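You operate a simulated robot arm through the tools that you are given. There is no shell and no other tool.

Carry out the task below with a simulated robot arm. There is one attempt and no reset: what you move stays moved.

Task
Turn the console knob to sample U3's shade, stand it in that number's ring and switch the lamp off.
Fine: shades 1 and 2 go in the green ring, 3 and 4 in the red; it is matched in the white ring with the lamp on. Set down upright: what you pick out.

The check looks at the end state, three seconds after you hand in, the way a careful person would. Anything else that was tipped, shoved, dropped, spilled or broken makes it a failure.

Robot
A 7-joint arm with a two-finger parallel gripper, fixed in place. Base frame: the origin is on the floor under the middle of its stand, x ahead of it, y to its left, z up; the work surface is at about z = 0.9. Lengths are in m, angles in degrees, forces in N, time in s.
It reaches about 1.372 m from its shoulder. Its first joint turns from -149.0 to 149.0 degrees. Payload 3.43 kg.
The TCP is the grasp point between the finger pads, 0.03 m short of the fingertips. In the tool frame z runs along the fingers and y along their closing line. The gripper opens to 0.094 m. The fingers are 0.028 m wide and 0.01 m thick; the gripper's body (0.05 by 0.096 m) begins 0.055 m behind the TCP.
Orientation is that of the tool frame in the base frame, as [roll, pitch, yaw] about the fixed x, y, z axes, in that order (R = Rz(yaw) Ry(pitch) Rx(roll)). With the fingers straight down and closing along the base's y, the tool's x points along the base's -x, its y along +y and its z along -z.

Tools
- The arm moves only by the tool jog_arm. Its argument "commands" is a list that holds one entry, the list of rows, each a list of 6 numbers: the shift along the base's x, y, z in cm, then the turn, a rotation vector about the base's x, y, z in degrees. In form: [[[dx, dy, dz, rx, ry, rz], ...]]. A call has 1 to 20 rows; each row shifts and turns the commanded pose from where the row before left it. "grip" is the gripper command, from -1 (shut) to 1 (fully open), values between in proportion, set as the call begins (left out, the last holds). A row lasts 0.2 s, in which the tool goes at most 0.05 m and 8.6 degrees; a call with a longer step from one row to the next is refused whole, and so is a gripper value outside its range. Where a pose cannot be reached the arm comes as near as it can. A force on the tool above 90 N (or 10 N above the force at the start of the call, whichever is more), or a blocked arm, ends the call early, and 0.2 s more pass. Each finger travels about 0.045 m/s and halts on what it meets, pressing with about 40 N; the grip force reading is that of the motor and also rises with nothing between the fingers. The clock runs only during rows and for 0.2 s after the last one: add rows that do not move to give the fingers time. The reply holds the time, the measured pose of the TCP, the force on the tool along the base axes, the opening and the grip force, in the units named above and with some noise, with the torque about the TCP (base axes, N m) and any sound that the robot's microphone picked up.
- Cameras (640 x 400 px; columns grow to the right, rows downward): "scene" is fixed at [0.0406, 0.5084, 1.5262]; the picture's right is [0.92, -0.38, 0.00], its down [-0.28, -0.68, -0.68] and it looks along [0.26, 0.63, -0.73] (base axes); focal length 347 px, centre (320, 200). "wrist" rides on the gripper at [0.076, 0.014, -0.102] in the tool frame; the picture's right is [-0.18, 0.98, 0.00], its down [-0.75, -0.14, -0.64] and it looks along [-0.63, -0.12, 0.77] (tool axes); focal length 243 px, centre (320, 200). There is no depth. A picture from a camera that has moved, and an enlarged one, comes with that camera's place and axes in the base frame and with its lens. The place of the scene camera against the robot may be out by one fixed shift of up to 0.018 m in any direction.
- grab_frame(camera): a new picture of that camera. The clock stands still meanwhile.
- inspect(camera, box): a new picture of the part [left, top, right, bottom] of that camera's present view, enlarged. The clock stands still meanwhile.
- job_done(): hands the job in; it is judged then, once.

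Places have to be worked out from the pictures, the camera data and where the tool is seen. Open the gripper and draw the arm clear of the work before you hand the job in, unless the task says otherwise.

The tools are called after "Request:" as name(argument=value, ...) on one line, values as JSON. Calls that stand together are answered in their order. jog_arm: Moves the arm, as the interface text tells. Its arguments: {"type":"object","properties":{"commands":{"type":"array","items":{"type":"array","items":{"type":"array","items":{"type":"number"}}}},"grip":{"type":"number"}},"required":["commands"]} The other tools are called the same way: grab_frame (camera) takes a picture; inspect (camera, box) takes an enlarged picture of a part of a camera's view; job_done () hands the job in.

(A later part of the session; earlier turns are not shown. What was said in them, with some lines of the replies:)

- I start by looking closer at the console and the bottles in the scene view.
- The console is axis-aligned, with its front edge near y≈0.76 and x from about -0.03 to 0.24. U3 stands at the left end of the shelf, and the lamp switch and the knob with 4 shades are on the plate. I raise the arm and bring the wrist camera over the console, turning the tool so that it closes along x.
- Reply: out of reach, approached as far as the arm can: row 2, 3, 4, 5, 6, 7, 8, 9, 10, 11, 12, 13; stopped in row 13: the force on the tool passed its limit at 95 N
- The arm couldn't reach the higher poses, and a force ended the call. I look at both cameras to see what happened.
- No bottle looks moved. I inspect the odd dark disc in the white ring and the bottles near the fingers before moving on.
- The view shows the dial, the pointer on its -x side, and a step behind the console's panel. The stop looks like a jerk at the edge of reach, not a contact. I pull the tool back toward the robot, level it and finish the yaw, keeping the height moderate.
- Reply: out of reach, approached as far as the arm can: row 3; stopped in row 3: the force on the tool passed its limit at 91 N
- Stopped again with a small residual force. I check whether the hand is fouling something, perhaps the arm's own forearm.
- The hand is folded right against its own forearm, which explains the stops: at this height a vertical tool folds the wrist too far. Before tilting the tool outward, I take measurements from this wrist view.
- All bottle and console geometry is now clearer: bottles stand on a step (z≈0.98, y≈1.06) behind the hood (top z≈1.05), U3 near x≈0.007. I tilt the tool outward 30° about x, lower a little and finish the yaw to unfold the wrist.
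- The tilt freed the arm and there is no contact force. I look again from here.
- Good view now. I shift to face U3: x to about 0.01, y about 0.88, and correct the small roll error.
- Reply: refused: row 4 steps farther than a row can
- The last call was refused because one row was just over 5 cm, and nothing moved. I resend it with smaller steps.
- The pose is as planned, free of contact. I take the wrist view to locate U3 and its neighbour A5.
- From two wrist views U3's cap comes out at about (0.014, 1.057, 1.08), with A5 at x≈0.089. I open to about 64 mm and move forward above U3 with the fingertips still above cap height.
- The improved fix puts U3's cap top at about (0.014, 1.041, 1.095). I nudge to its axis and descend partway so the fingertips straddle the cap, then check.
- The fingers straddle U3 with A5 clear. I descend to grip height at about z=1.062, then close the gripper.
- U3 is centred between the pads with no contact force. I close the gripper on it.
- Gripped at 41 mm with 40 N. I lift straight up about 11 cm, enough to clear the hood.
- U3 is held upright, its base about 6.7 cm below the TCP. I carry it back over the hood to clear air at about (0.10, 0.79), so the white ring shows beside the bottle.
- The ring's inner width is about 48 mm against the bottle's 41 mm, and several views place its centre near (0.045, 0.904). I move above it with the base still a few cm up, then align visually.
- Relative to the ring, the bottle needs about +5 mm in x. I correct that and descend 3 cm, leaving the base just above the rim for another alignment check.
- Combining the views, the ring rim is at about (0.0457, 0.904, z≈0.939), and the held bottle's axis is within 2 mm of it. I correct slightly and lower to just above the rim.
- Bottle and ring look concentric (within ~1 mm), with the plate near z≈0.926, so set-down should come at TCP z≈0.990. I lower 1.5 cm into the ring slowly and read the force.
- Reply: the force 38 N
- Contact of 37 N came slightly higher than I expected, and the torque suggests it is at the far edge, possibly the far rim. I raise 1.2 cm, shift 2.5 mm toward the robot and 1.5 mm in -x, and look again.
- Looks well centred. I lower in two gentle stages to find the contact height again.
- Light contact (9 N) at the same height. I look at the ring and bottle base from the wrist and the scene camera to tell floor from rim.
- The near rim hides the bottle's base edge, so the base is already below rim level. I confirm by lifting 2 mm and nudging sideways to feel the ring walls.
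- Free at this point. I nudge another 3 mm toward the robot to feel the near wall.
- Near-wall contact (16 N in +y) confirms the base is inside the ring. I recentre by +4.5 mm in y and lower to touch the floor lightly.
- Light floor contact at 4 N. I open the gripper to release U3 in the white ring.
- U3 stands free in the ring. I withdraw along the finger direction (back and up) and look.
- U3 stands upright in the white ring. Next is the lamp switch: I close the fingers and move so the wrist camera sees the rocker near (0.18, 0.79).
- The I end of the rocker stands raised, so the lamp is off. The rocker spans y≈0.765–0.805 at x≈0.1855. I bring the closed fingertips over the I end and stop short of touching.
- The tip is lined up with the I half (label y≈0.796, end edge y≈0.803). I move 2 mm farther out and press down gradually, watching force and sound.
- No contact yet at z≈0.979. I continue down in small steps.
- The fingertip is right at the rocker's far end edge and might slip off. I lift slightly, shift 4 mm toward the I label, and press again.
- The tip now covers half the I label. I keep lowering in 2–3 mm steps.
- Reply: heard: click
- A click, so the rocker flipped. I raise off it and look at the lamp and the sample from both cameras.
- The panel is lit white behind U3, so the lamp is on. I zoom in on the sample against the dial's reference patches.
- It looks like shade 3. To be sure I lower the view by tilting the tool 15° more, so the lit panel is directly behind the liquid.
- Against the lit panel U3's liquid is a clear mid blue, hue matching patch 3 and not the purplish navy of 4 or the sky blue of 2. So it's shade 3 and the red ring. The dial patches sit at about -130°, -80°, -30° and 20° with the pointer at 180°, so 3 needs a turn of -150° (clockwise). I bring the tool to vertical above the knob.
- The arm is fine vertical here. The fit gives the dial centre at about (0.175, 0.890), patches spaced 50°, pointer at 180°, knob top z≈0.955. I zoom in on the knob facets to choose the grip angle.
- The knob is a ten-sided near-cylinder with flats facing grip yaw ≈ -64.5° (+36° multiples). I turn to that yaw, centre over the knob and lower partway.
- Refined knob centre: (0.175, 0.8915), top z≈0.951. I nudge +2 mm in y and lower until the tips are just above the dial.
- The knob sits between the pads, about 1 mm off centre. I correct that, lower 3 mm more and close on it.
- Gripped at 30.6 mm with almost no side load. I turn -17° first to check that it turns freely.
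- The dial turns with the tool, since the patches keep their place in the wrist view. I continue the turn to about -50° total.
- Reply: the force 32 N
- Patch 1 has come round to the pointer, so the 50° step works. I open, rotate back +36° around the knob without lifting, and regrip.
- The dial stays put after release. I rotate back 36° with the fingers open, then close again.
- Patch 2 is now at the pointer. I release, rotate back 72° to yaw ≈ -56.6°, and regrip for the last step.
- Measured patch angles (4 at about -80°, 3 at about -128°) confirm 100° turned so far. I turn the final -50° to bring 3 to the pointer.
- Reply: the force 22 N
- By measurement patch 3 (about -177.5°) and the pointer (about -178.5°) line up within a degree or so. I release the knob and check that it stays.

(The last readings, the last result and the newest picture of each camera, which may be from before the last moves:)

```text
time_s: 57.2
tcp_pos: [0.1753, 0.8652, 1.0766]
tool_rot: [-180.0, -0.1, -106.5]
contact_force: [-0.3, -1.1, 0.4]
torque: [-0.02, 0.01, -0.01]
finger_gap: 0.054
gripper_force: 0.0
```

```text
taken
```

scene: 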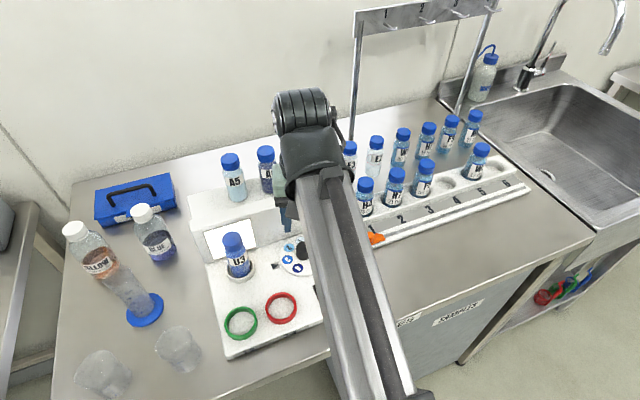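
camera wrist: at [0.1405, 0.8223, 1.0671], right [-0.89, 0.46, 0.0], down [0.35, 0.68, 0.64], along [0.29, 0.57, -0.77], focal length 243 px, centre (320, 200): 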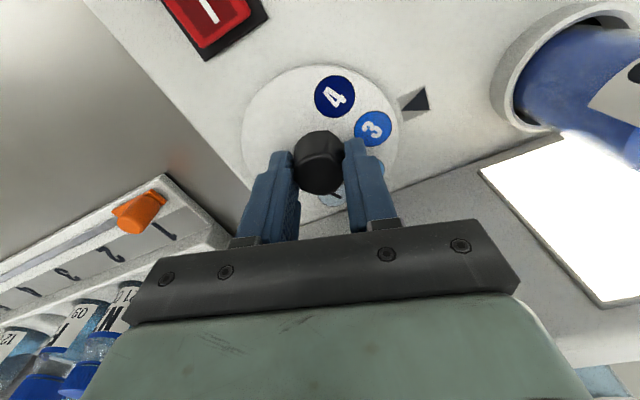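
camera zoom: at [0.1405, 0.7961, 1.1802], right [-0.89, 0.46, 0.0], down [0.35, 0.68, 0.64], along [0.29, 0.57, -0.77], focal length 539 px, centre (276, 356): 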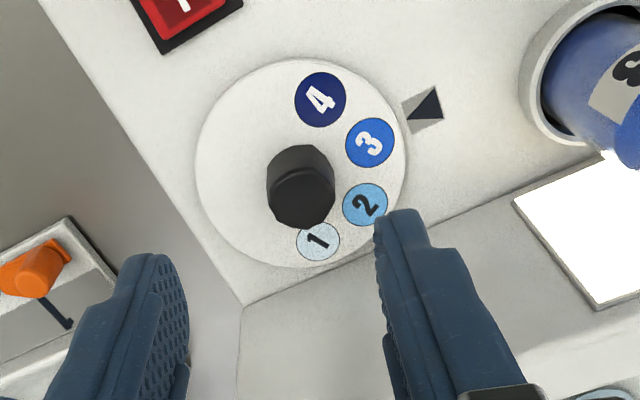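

Patch 3 sits exactly at the pointer (179.8° vs 180.2°). Now for the red ring: I go back to the 30° tilt and move back to get a good view of it.

Request:
jog_arm(commands=[[[-0.5, -1, 0.5, 0, 0, 8.25], [-1, -2, 0.5, 0, 0, 8.25], [-1.5, -2.5, 0, 7.5, 0, 0], [-2, -3, 0, 7.5, 0, 0], [-2, -3, 0, 7.5, 0, 0], [-1.5, -3, 0, 7.5, 0, 0], [0, 0, 0, 0, 0, 0]]], grip=0.4)

Request:
grab_frame(camera="wrist")

Request:
inspect(camera="wrist", box=[230, 0, 470, 150])

```text
time_s: 58.8
tcp_pos: [0.0885, 0.7244, 1.0859]
tool_rot: [-180.0, 30.0, -90.1]
contact_force: [0.1, 0.3, -0.1]
torque: [-0.02, 0.0, -0.01]
finger_gap: 0.0659
gripper_force: 0.1
```

```text
taken
camera wrist: at [0.0751, 0.6066, 1.1371], right [-0.98, 0.16, 0.09], down [0.14, 0.33, 0.93], along [0.12, 0.93, -0.35], focal length 243 px, centre (320, 200)
```

wrist: 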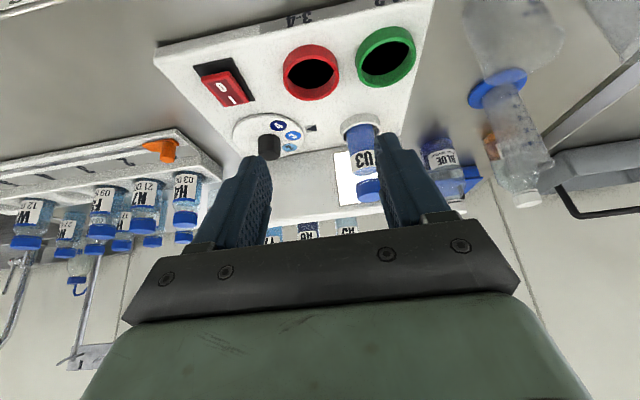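

```text
2.67 times, centred on (350, 75) of wrist
camera zoom: at [0.0751, 0.6066, 1.1371], right [-0.98, 0.16, 0.09], down [0.14, 0.33, 0.93], along [0.12, 0.93, -0.35], focal length 647 px, centre (240, 533)
```

zoom: 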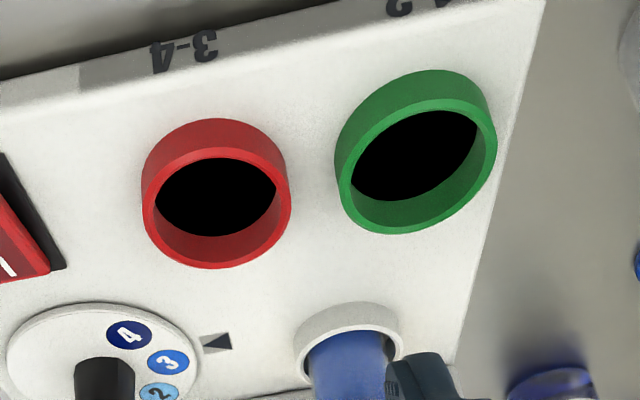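

The red ring is well seen: relative to the white ring it lies about +5 cm in x and -10.8 cm in y, so I expect TCP ≈ (0.0955, 0.797). I go back in front of U3 with the gripper open and check alignment before straddling it.

Request:
jog_arm(commands=[[[-1.45, 3.3, 0.2, 0, 0, 0], [-1.45, 3.3, 0.2, 0, 0, 0], [-1.45, 3.3, 0.2, 0, 0, 0], [0, 0, 0, 0, 0, 0]]])

Request:
grab_frame(camera="wrist")

Request:
inspect(camera="wrist", box=[200, 40, 440, 220])

```text
time_s: 59.8
tcp_pos: [0.0464, 0.819, 1.0886]
tool_rot: [-180.0, 29.9, -90.1]
contact_force: [-1.0, -0.2, 0.0]
torque: [0.01, 0.01, 0.0]
finger_gap: 0.0657
gripper_force: 0.1
```

```text
taken
camera wrist: at [0.0319, 0.7036, 1.1389], right [-0.98, 0.16, 0.09], down [0.14, 0.33, 0.93], along [0.12, 0.93, -0.35], focal length 243 px, centre (320, 200)
```

wrist: 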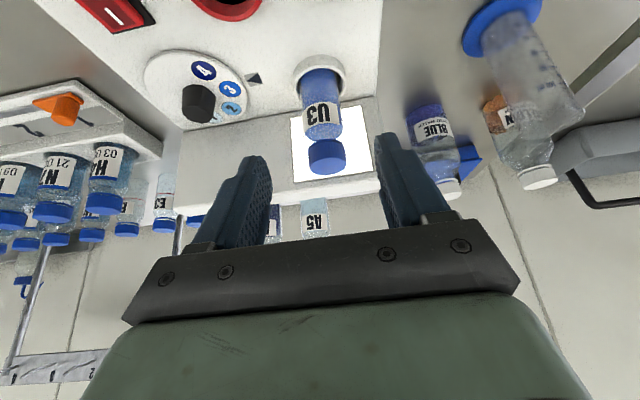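

```text
2.22 times, centred on (320, 130) of wrist
camera zoom: at [0.0319, 0.7036, 1.1389], right [-0.98, 0.16, 0.09], down [0.14, 0.33, 0.93], along [0.12, 0.93, -0.35], focal length 539 px, centre (320, 356)
```

zoom: 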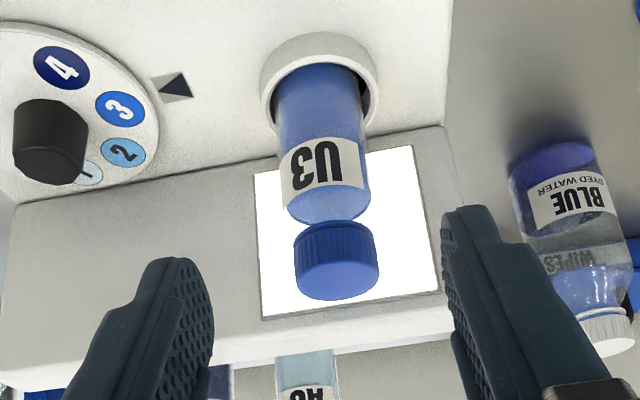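

Everything matches the earlier retreat view. I retrace the retreat path toward U3 in two stages.

Request:
jog_arm(commands=[[[0, 3.2, -0.8, 0, 0, 0], [0, 2, -3, 0, 0, 0], [0, 1.6, -2.5, 0, 0, 0], [0, 0, 0, 0, 0, 0]]])

Request:
grab_frame(camera="wrist")

```text
time_s: 60.8
tcp_pos: [0.0446, 0.8875, 1.0248]
tool_rot: [-180.0, 29.8, -89.9]
contact_force: [-0.8, 0.0, -0.7]
torque: [-0.01, -0.04, 0.0]
finger_gap: 0.0659
gripper_force: 0.1
```

```text
taken
camera wrist: at [0.0314, 0.7704, 1.0764], right [-0.98, 0.16, 0.09], down [0.14, 0.33, 0.93], along [0.12, 0.93, -0.35], focal length 243 px, centre (320, 200)
```

wrist: 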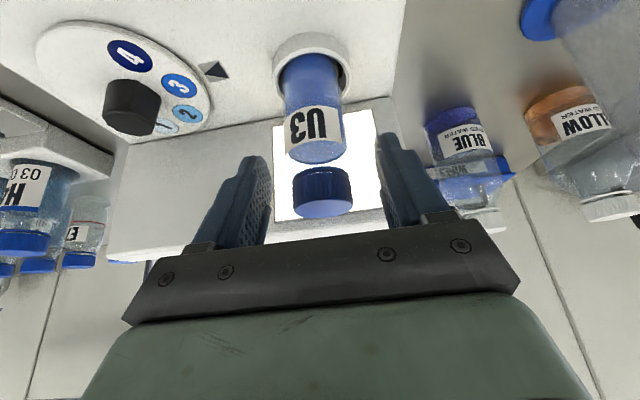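

U3 is centred between the fingers. I finish the approach and then close.

Request:
jog_arm(commands=[[[0, 1.05, -1.6, 0, 0, 0], [0, 0.55, -0.75, 0, 0, 0], [0, 0, 0, 0, 0, 0]]])

Request:
jog_arm(commands=[[[0, 0, 0, 0, 0, 0], [0, 0, 0, 0, 0, 0], [0, 0, 0, 0, 0, 0], [0, 0, 0, 0, 0, 0]]], grip=-1)

Request:
grab_frame(camera="wrist")

```text
time_s: 61.6
tcp_pos: [0.0458, 0.9017, 1.0034]
tool_rot: [-180.0, 29.9, -90.0]
contact_force: [0.1, 0.4, -0.8]
torque: [0.01, -0.04, -0.01]
finger_gap: 0.0659
gripper_force: 0.1
```

```text
time_s: 62.6
tcp_pos: [0.0457, 0.903, 1.0027]
tool_rot: [-180.0, 30.0, -90.1]
contact_force: [-0.3, 0.4, -0.5]
torque: [0.03, -0.01, -0.01]
finger_gap: 0.0409
gripper_force: 40.4
```

```text
taken
camera wrist: at [0.032, 0.7851, 1.0546], right [-0.98, 0.16, 0.09], down [0.14, 0.33, 0.93], along [0.12, 0.93, -0.35], focal length 243 px, centre (320, 200)
```

wrist: 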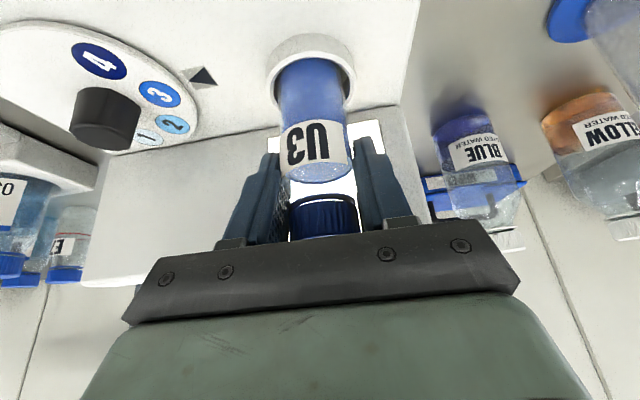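

Gripped at 40.9 mm, 40 N, at TCP z≈1.003. I lift straight out 6 cm, then carry it to above the red ring.

Request:
jog_arm(commands=[[[0, 0, 0.6, 0, 0, 0], [0, 0, 1, 0, 0, 0], [0, 0, 1.4, 0, 0, 0], [0, 0, 1.5, 0, 0, 0], [0, 0, 1.5, 0, 0, 0], [0, 0, 0, 0, 0, 0]]])

Request:
jog_arm(commands=[[[1, -2, 0, 0, 0, 0], [1, -2.2, 0, 0, 0, 0], [1, -2.2, 0, 0, 0, 0], [1, -2.2, 0, 0, 0, 0], [1, -2.2, 0, 0, 0, 0], [0, 0, 0, 0, 0, 0]]])

Request:
grab_frame(camera="wrist")

Request:
inspect(camera="wrist", box=[220, 0, 420, 125])

Request:
grab_frame(camera="scene")

```text
time_s: 64.0
tcp_pos: [0.0457, 0.9032, 1.0628]
tool_rot: [-179.9, 29.9, -89.9]
contact_force: [-0.2, -0.8, -0.3]
torque: [0.0, -0.01, 0.0]
finger_gap: 0.0406
gripper_force: 40.3
```

```text
time_s: 65.4
tcp_pos: [0.0957, 0.7972, 1.0668]
tool_rot: [-180.0, 29.9, -90.1]
contact_force: [-0.1, 0.2, -1.0]
torque: [-0.02, -0.03, -0.01]
finger_gap: 0.0404
gripper_force: 39.8
```

```text
taken
camera wrist: at [0.0824, 0.6798, 1.1181], right [-0.98, 0.16, 0.09], down [0.14, 0.33, 0.93], along [0.12, 0.93, -0.35], focal length 243 px, centre (320, 200)
```

wrist: 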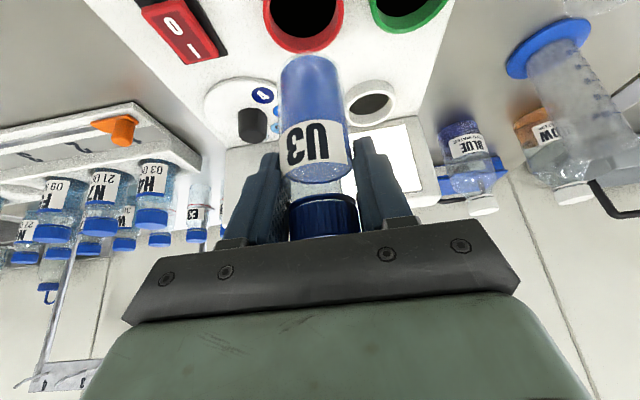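

```text
3.20 times, centred on (320, 62) of wrist
camera zoom: at [0.0824, 0.6798, 1.1181], right [-0.98, 0.16, 0.09], down [0.14, 0.33, 0.93], along [0.12, 0.93, -0.35], focal length 776 px, centre (320, 640)
```

zoom: 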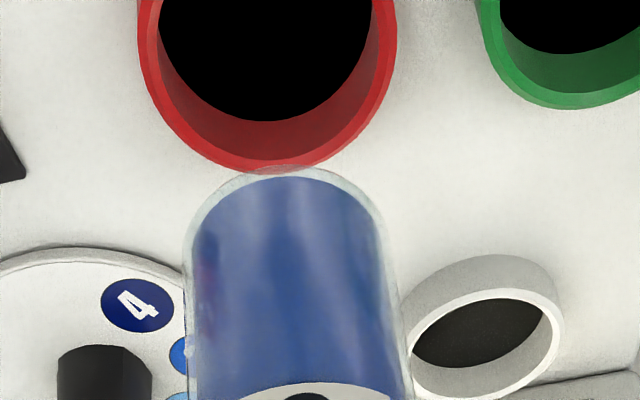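

```text
taken
```

scene: 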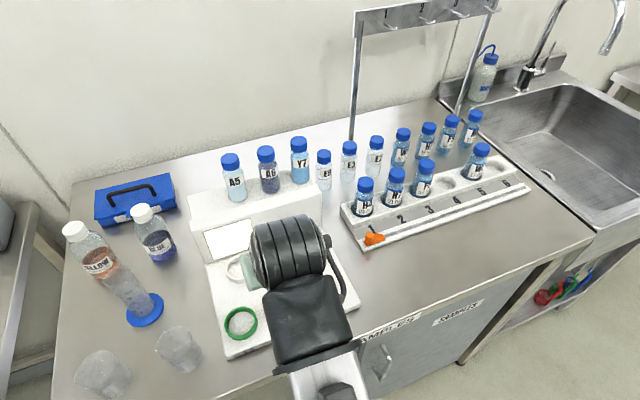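

Nearly aligned. I nudge +1 mm x and -1 mm y, then lower to just above the red rim to compare with the view I had at the white ring.

Request:
jog_arm(commands=[[[0.1, -0.1, -1, 0, 0, 0], [0, 0, -1.3, 0, 0, 0], [0, 0, -1.3, 0, 0, 0], [0, 0, -1.2, 0, 0, 0], [0, 0, 0, 0, 0, 0]]])

Request:
inspect(camera="wrist", box=[220, 0, 420, 125])

```text
time_s: 66.6
tcp_pos: [0.0973, 0.795, 1.0163]
tool_rot: [180.0, 29.8, -90.0]
contact_force: [-0.9, -0.3, -1.5]
torque: [-0.01, 0.06, -0.01]
finger_gap: 0.0404
gripper_force: 39.9
```

```text
3.20 times, centred on (320, 62) of wrist
camera zoom: at [0.0832, 0.677, 1.0679], right [-0.98, 0.16, 0.09], down [0.14, 0.33, 0.93], along [0.12, 0.93, -0.35], focal length 776 px, centre (320, 640)
```

zoom: 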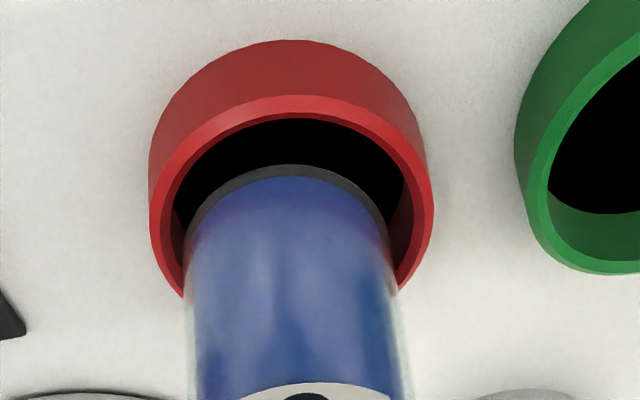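

Matches the centred white-ring view within about 1 mm. I lower 1.1 cm into the red ring and read the force.

Request:
jog_arm(commands=[[[-0.05, 0, -0.4, 0, 0, 0], [0, 0, -0.4, 0, 0, 0], [0, 0, -0.3, 0, 0, 0], [0, 0, 0, 0, 0, 0]]])

Request:
inspect(camera="wrist", box=[250, 10, 390, 110])

```text
time_s: 67.6
tcp_pos: [0.0952, 0.7948, 1.0043]
tool_rot: [180.0, 30.0, -90.1]
contact_force: [-0.8, 0.7, -0.4]
torque: [0.01, 0.0, -0.01]
finger_gap: 0.0406
gripper_force: 39.6
```

```text
4.00 times, centred on (320, 60) of wrist
camera zoom: at [0.0826, 0.6774, 1.0566], right [-0.98, 0.16, 0.09], down [0.14, 0.33, 0.93], along [0.12, 0.93, -0.35], focal length 970 px, centre (320, 760)
```

zoom: 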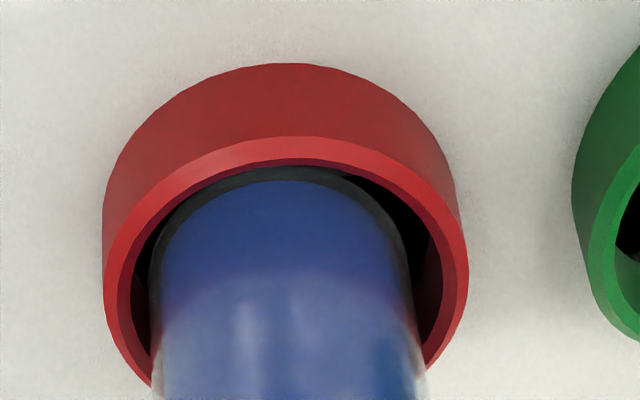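

The base has entered the ring with no contact yet. I lower another 2–3 mm to touch the floor.

Request:
jog_arm(commands=[[[0, 0, -0.15, 0, 0, 0], [0, 0, -0.1, 0, 0, 0], [0, 0, 0, 0, 0, 0]]])

```text
time_s: 68.4
tcp_pos: [0.0951, 0.7956, 1.0028]
tool_rot: [-180.0, 30.0, -90.1]
contact_force: [0.1, 0.3, 0.4]
torque: [0.01, -0.01, 0.01]
finger_gap: 0.0405
gripper_force: 40.1
```

Request:
jog_arm(commands=[[[0, 0, -0.15, 0, 0, 0], [0, 0, -0.1, 0, 0, 0], [0, 0, 0, 0, 0, 0]]])

Request:
inspect(camera="wrist", box=[250, 10, 390, 110])

```text
time_s: 69.2
tcp_pos: [0.0975, 0.7956, 1.0031]
tool_rot: [179.9, 30.1, -90.0]
contact_force: [1.4, -4.5, 26.4]
torque: [-0.49, -0.14, -0.06]
finger_gap: 0.0405
gripper_force: 39.7
```

```text
4.00 times, centred on (320, 60) of wrist
camera zoom: at [0.0829, 0.6778, 1.054], right [-0.98, 0.16, 0.09], down [0.14, 0.33, 0.93], along [0.12, 0.93, -0.35], focal length 970 px, centre (320, 760)
```

zoom: 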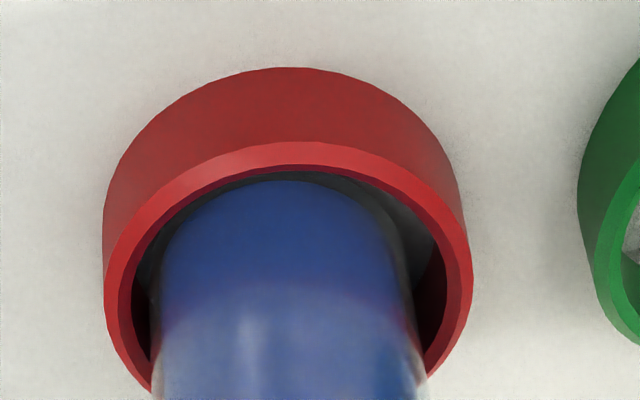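

Floor contact (26 N) came at exactly the expected height, and the base sits below the rim, centred. I ease the load by 1.5 mm and then open the gripper.

Request:
jog_arm(commands=[[[0, 0, 0.15, 0, 0, 0], [0, 0, 0, 0, 0, 0]]])

Request:
jog_arm(commands=[[[0, 0, 0, 0, 0, 0], [0, 0, 0, 0, 0, 0], [0, 0, 0, 0, 0, 0]]], grip=0.3)

Request:
grab_frame(camera="wrist")

```text
time_s: 69.8
tcp_pos: [0.0958, 0.7964, 1.0027]
tool_rot: [-179.9, 29.8, -90.1]
contact_force: [2.4, 2.8, 9.2]
torque: [0.23, -0.14, -0.03]
finger_gap: 0.0407
gripper_force: 40.3
```

```text
time_s: 70.6
tcp_pos: [0.096, 0.796, 1.0031]
tool_rot: [-180.0, 29.9, -90.0]
contact_force: [-0.4, 0.2, -0.8]
torque: [-0.03, 0.03, 0.0]
finger_gap: 0.061
gripper_force: 0.1
```

```text
taken
camera wrist: at [0.0826, 0.6778, 1.0546], right [-0.98, 0.16, 0.09], down [0.14, 0.33, 0.93], along [0.12, 0.93, -0.35], focal length 243 px, centre (320, 200)
```

wrist: 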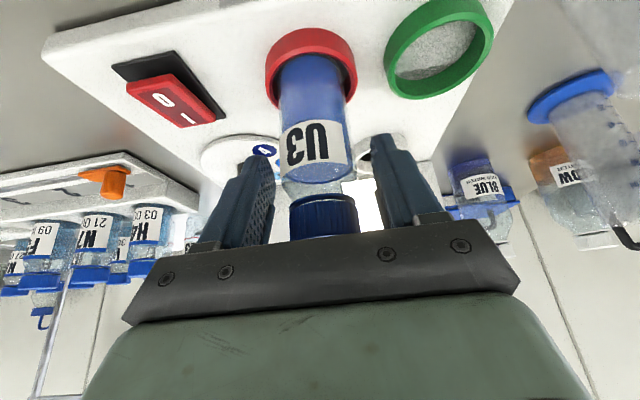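

U3 stands freely in the red ring. I withdraw along the finger axis, then look at it from both cameras.

Request:
jog_arm(commands=[[[0, -0.5, 0.87, 0, 0, 0], [0, -1, 1.73, 0, 0, 0], [0, -1.5, 2.6, 0, 0, 0], [0, -2, 3, 0, 0, 0], [0, -2, 1, 0, 0, 0], [0, 0, 0, 0, 0, 0]]])

Request:
grab_frame(camera="wrist")

Request:
grab_frame(camera="scene")

```text
time_s: 72.0
tcp_pos: [0.0938, 0.725, 1.0939]
tool_rot: [-180.0, 29.9, -90.0]
contact_force: [0.1, -0.4, -0.1]
torque: [0.0, 0.0, -0.01]
finger_gap: 0.0609
gripper_force: 0.1
```

```text
taken
camera wrist: at [0.0807, 0.6069, 1.1444], right [-0.98, 0.16, 0.09], down [0.14, 0.33, 0.93], along [0.12, 0.93, -0.35], focal length 243 px, centre (320, 200)
```

wrist: 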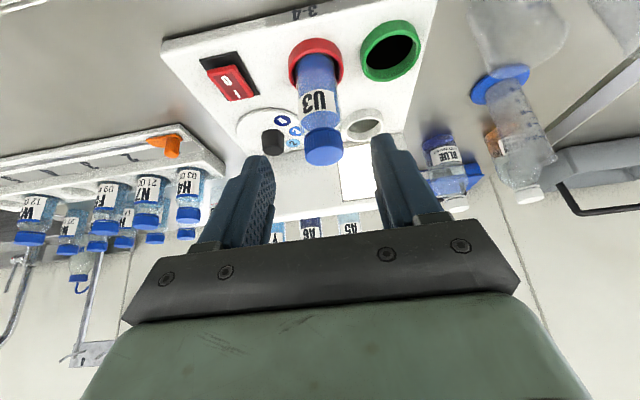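

```text
taken
```

scene: 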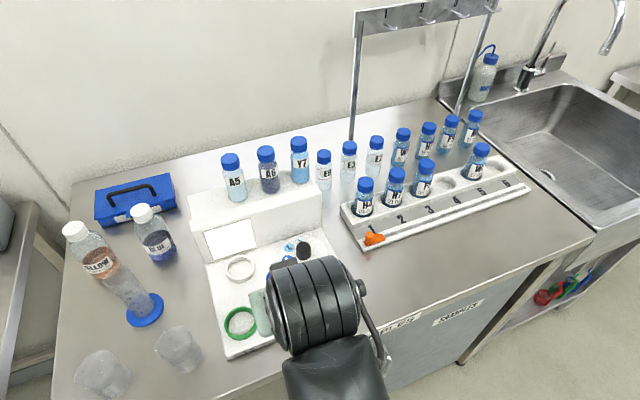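

U3 is upright in the red ring and nothing else has moved. I close the fingers and go over the rocker's 0 end (y≈0.772) to switch the lamp off.

Request:
jog_arm(commands=[[[3, 0, 0, 0, 0, 0], [3, 1, -1, 0, 0, 0], [3, 1.4, -2, 0, 0, 0], [0.1, 1.6, -2.5, 0, 0, 0], [0, 0, -2, 0, 0, 0], [0, 0, 0, 0, 0, 0]]], grip=-1)

Request:
grab_frame(camera="wrist")

Request:
inspect(camera="wrist", box=[220, 40, 440, 200])

```text
time_s: 73.4
tcp_pos: [0.1862, 0.7645, 1.0178]
tool_rot: [180.0, 29.8, -90.0]
contact_force: [0.1, 0.2, 0.2]
torque: [-0.01, -0.01, 0.05]
finger_gap: 0.0
gripper_force: 32.3
```

```text
taken
camera wrist: at [0.1727, 0.647, 1.0692], right [-0.98, 0.16, 0.09], down [0.14, 0.33, 0.93], along [0.12, 0.93, -0.35], focal length 243 px, centre (320, 200)
```

wrist: 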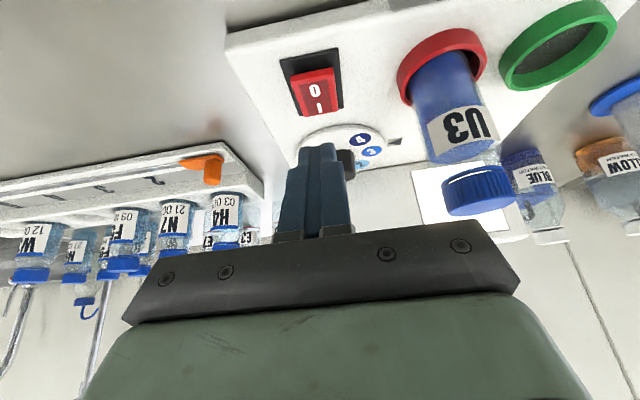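

```text
2.50 times, centred on (330, 120) of wrist
camera zoom: at [0.1727, 0.647, 1.0692], right [-0.98, 0.16, 0.09], down [0.14, 0.33, 0.93], along [0.12, 0.93, -0.35], focal length 606 px, centre (295, 400)
```

zoom: 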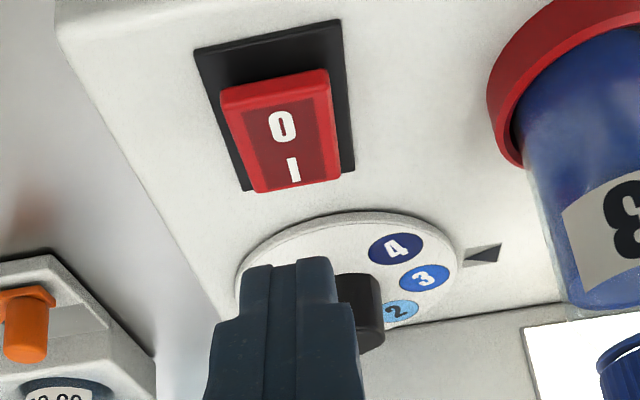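

The 0 end is now raised, and the tip is lined up with it (label y≈0.776, end y≈0.762). I lower toward it.

Request:
jog_arm(commands=[[[0, 0.1, -1, 0, 0, 0], [0, 0, -1.2, 0, 0, 0], [0, 0, -1, 0, 0, 0], [0, 0, -0.6, 0, 0, 0], [0, 0, 0, 0, 0, 0]]])

Request:
inspect(camera="wrist", box=[220, 60, 440, 200])

```text
time_s: 74.6
tcp_pos: [0.188, 0.7654, 0.98]
tool_rot: [180.0, 29.9, -90.0]
contact_force: [-1.1, -0.1, 0.2]
torque: [-0.01, -0.01, 0.01]
finger_gap: 0.0002
gripper_force: 33.2
```

```text
2.86 times, centred on (330, 130) of wrist
camera zoom: at [0.1745, 0.648, 1.0314], right [-0.98, 0.16, 0.09], down [0.14, 0.33, 0.93], along [0.12, 0.93, -0.35], focal length 693 px, centre (291, 400)
```

zoom: 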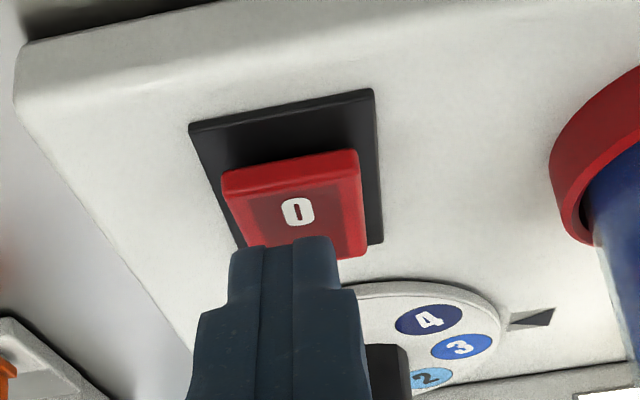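

The tip will land on the 0 label. I shift 1.5 mm in -x and press down in small steps.

Request:
jog_arm(commands=[[[-0.15, 0, -0.3, 0, 0, 0], [0, 0, -0.3, 0, 0, 0], [0, 0, -0.2, 0, 0, 0], [0, 0, 0, 0, 0, 0]]])

```text
time_s: 75.6
tcp_pos: [0.1858, 0.7666, 0.9725]
tool_rot: [-180.0, 29.9, -89.9]
contact_force: [-0.5, -0.5, 0.5]
torque: [-0.04, 0.0, 0.04]
finger_gap: 0.0
gripper_force: 33.1
```

Request:
jog_arm(commands=[[[0, 0, -0.3, 0, 0, 0], [0, 0, -0.2, 0, 0, 0], [0, 0, 0, 0, 0, 0]]])

```text
time_s: 76.4
tcp_pos: [0.1871, 0.7674, 0.9666]
tool_rot: [-180.0, 29.9, -90.0]
contact_force: [-0.3, -0.1, 1.0]
torque: [0.01, 0.01, 0.04]
finger_gap: 0.0
gripper_force: 32.7
```

No contact yet at z≈0.967. I look before going on.

Request:
inspect(camera="wrist", box=[220, 60, 440, 200])

```text
2.86 times, centred on (330, 130) of wrist
camera zoom: at [0.1729, 0.6489, 1.0191], right [-0.98, 0.16, 0.09], down [0.14, 0.33, 0.93], along [0.12, 0.93, -0.35], focal length 693 px, centre (291, 400)
```

zoom: 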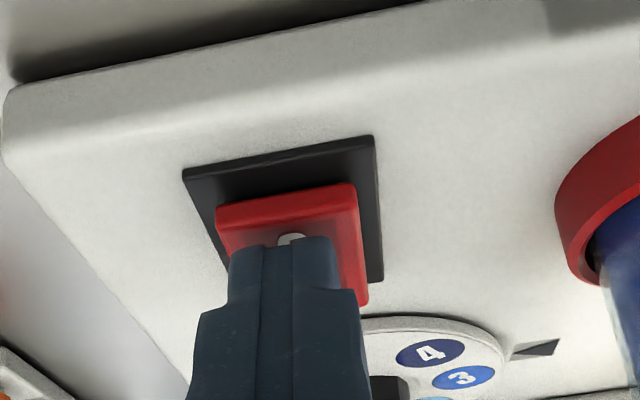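

The tip is right over the 0 label. I continue down.

Request:
jog_arm(commands=[[[0, 0, -0.2, 0, 0, 0], [0, 0, -0.2, 0, 0, 0], [0, 0, 0, 0, 0, 0]]])

```text
time_s: 77.2
tcp_pos: [0.1865, 0.766, 0.9639]
tool_rot: [180.0, 29.8, -90.0]
contact_force: [-1.3, -2.0, 5.9]
torque: [-0.03, 0.05, -0.03]
finger_gap: 0.0
gripper_force: 32.8
heard: click
```

A click. I raise off and check that the lamp is off and everything is in place.

Request:
jog_arm(commands=[[[0, 0, 1, 0, 0, 0], [0, 0, 2, 0, 0, 0], [0, -1, 3, 0, 0, 0], [0, -2, 3, 0, 0, 0], [2, -3, 2, 0, 0, 0], [3, -3, 1, 0, 0, 0], [0, 0, 0, 0, 0, 0]]])

Request:
grab_frame(camera="wrist")

Request:
grab_frame(camera="scene")

```text
time_s: 78.8
tcp_pos: [0.2341, 0.6745, 1.086]
tool_rot: [179.9, 29.9, -90.1]
contact_force: [0.5, 0.3, 0.3]
torque: [0.01, 0.0, 0.01]
finger_gap: 0.0001
gripper_force: 32.9
```

```text
taken
camera wrist: at [0.2212, 0.5565, 1.1354], right [-0.98, 0.16, 0.09], down [0.14, 0.33, 0.93], along [0.12, 0.93, -0.35], focal length 243 px, centre (320, 200)
```

wrist: 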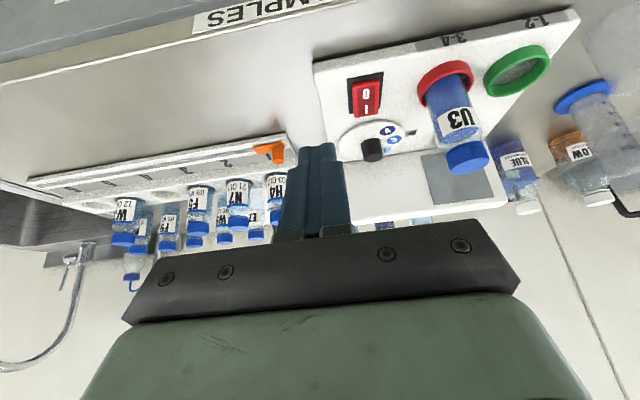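

```text
taken
```

scene: 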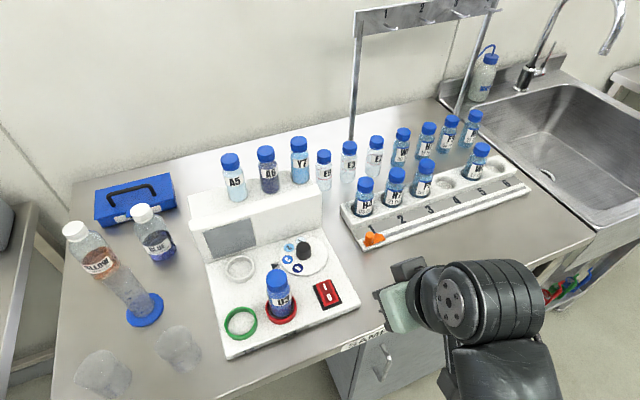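

The panel is grey again, so the lamp is off. I inspect the dial, U3 and the rest one last time.

Request:
inspect(camera="scene", box=[200, 220, 360, 350])

Request:
inspect(camera="scene", box=[260, 230, 340, 280])

Request:
inspect(camera="wrist", box=[310, 30, 570, 220])

```text
3.08 times, centred on (280, 285) of scene
camera zoom: at [0.0406, 0.5084, 1.5262], right [0.92, -0.38, 0.0], down [-0.28, -0.68, -0.68], along [0.26, 0.63, -0.73], focal length 1067 px, centre (443, -62)
```

zoom: 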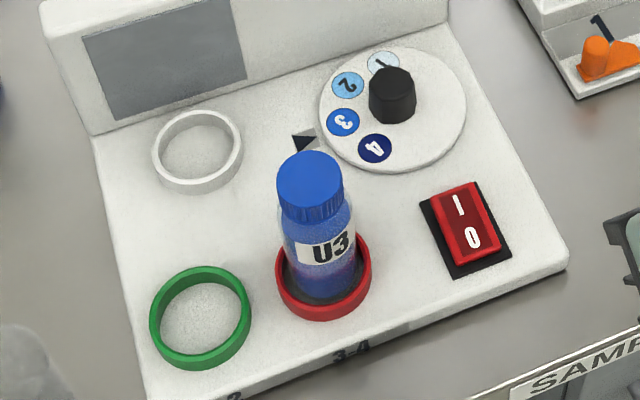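

```text
8.00 times, centred on (300, 255) of scene
camera zoom: at [0.0406, 0.5084, 1.5262], right [0.92, -0.38, 0.0], down [-0.28, -0.68, -0.68], along [0.26, 0.63, -0.73], focal length 2774 px, centre (480, -240)
```

zoom: 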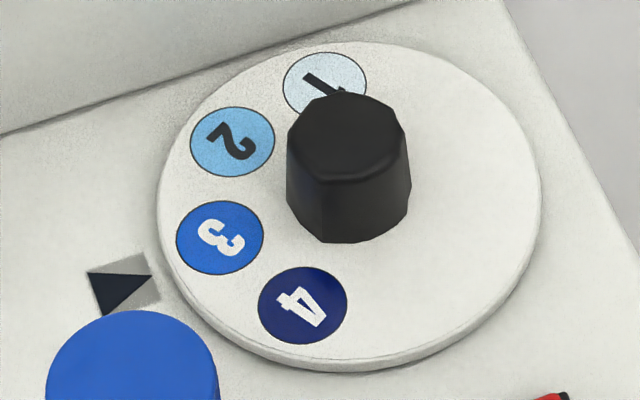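

```text
2.11 times, centred on (440, 125) of wrist
camera zoom: at [0.2212, 0.5565, 1.1354], right [-0.98, 0.16, 0.09], down [0.14, 0.33, 0.93], along [0.12, 0.93, -0.35], focal length 511 px, centre (67, 358)
```

zoom: 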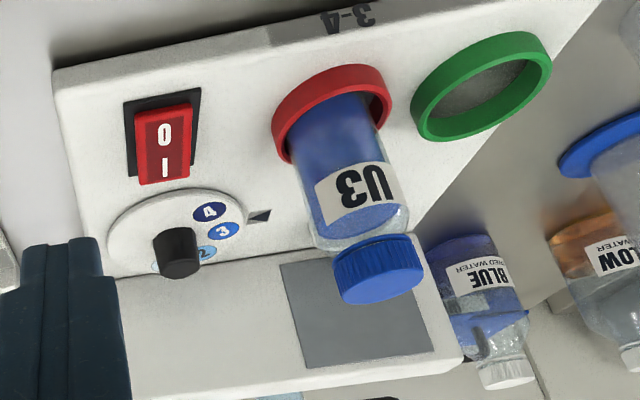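

Patch 3 is at the pointer, the rocker is on 0 with the panel dark, and U3 stands upright in the red (3-4) ring. I open the gripper and draw the arm a bit farther clear.

Request:
jog_arm(commands=[[[1, -1.5, 1.5, 0, 0, 0], [1.5, -2, 1.5, 0, 0, 0], [1.5, -1.5, 1, 0, 0, 0], [0, 0, 0, 0, 0, 0], [0, 0, 0, 0, 0, 0], [0, 0, 0, 0, 0, 0]]], grip=1)

Request:
grab_frame(camera="scene")

```text
time_s: 80.2
tcp_pos: [0.2756, 0.6248, 1.1235]
tool_rot: [180.0, 29.9, -90.0]
contact_force: [0.0, -0.5, -0.5]
torque: [0.01, 0.01, -0.01]
finger_gap: 0.0938
gripper_force: 0.1
```

```text
taken
```

scene: 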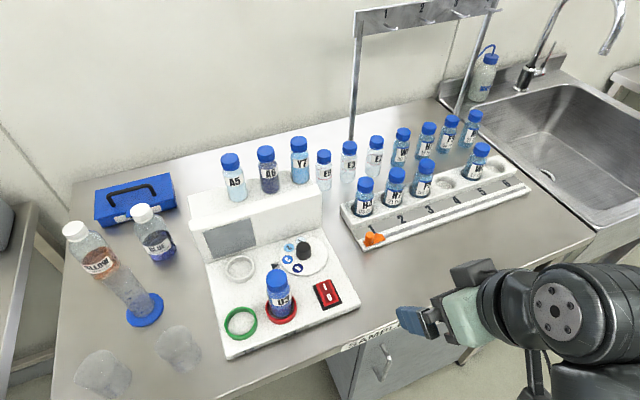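

The gripper is open and the arm is clear. All other bottles are where they started, U3 stands in the red ring, the knob is on 3 and the lamp is off, so I hand the job in.

Request:
job_done()

```text
The job is handed in.
```

I matched U3 as shade 3, set the knob to 3, stood U3 upright in the red ring and switched the lamp off. The job is handed in, but I don't have the check's result.

- **Shade:** I put U3 in the white ring with the lamp on. Against the lit panel its liquid was a mid blue matching patch 3, not the sky blue of 2 or the navy of 4.
- **Knob:** patch 3 lines up with the pointer to within about a degree.
- **Ring:** U3 is centred in the red (3-4) ring with its base on the floor of the ring.
- **Lamp:** the switch clicked over to 0 and the panel is dark again.

While I lowered U3 into the white ring, its base touched down at 37 N, so I lifted and re-centred it before letting go. Early on, two moves stopped on force when the hand folded against the arm's own forearm.

In the last pictures every other bottle is where it started. The gripper is open and the arm is clear of the work.
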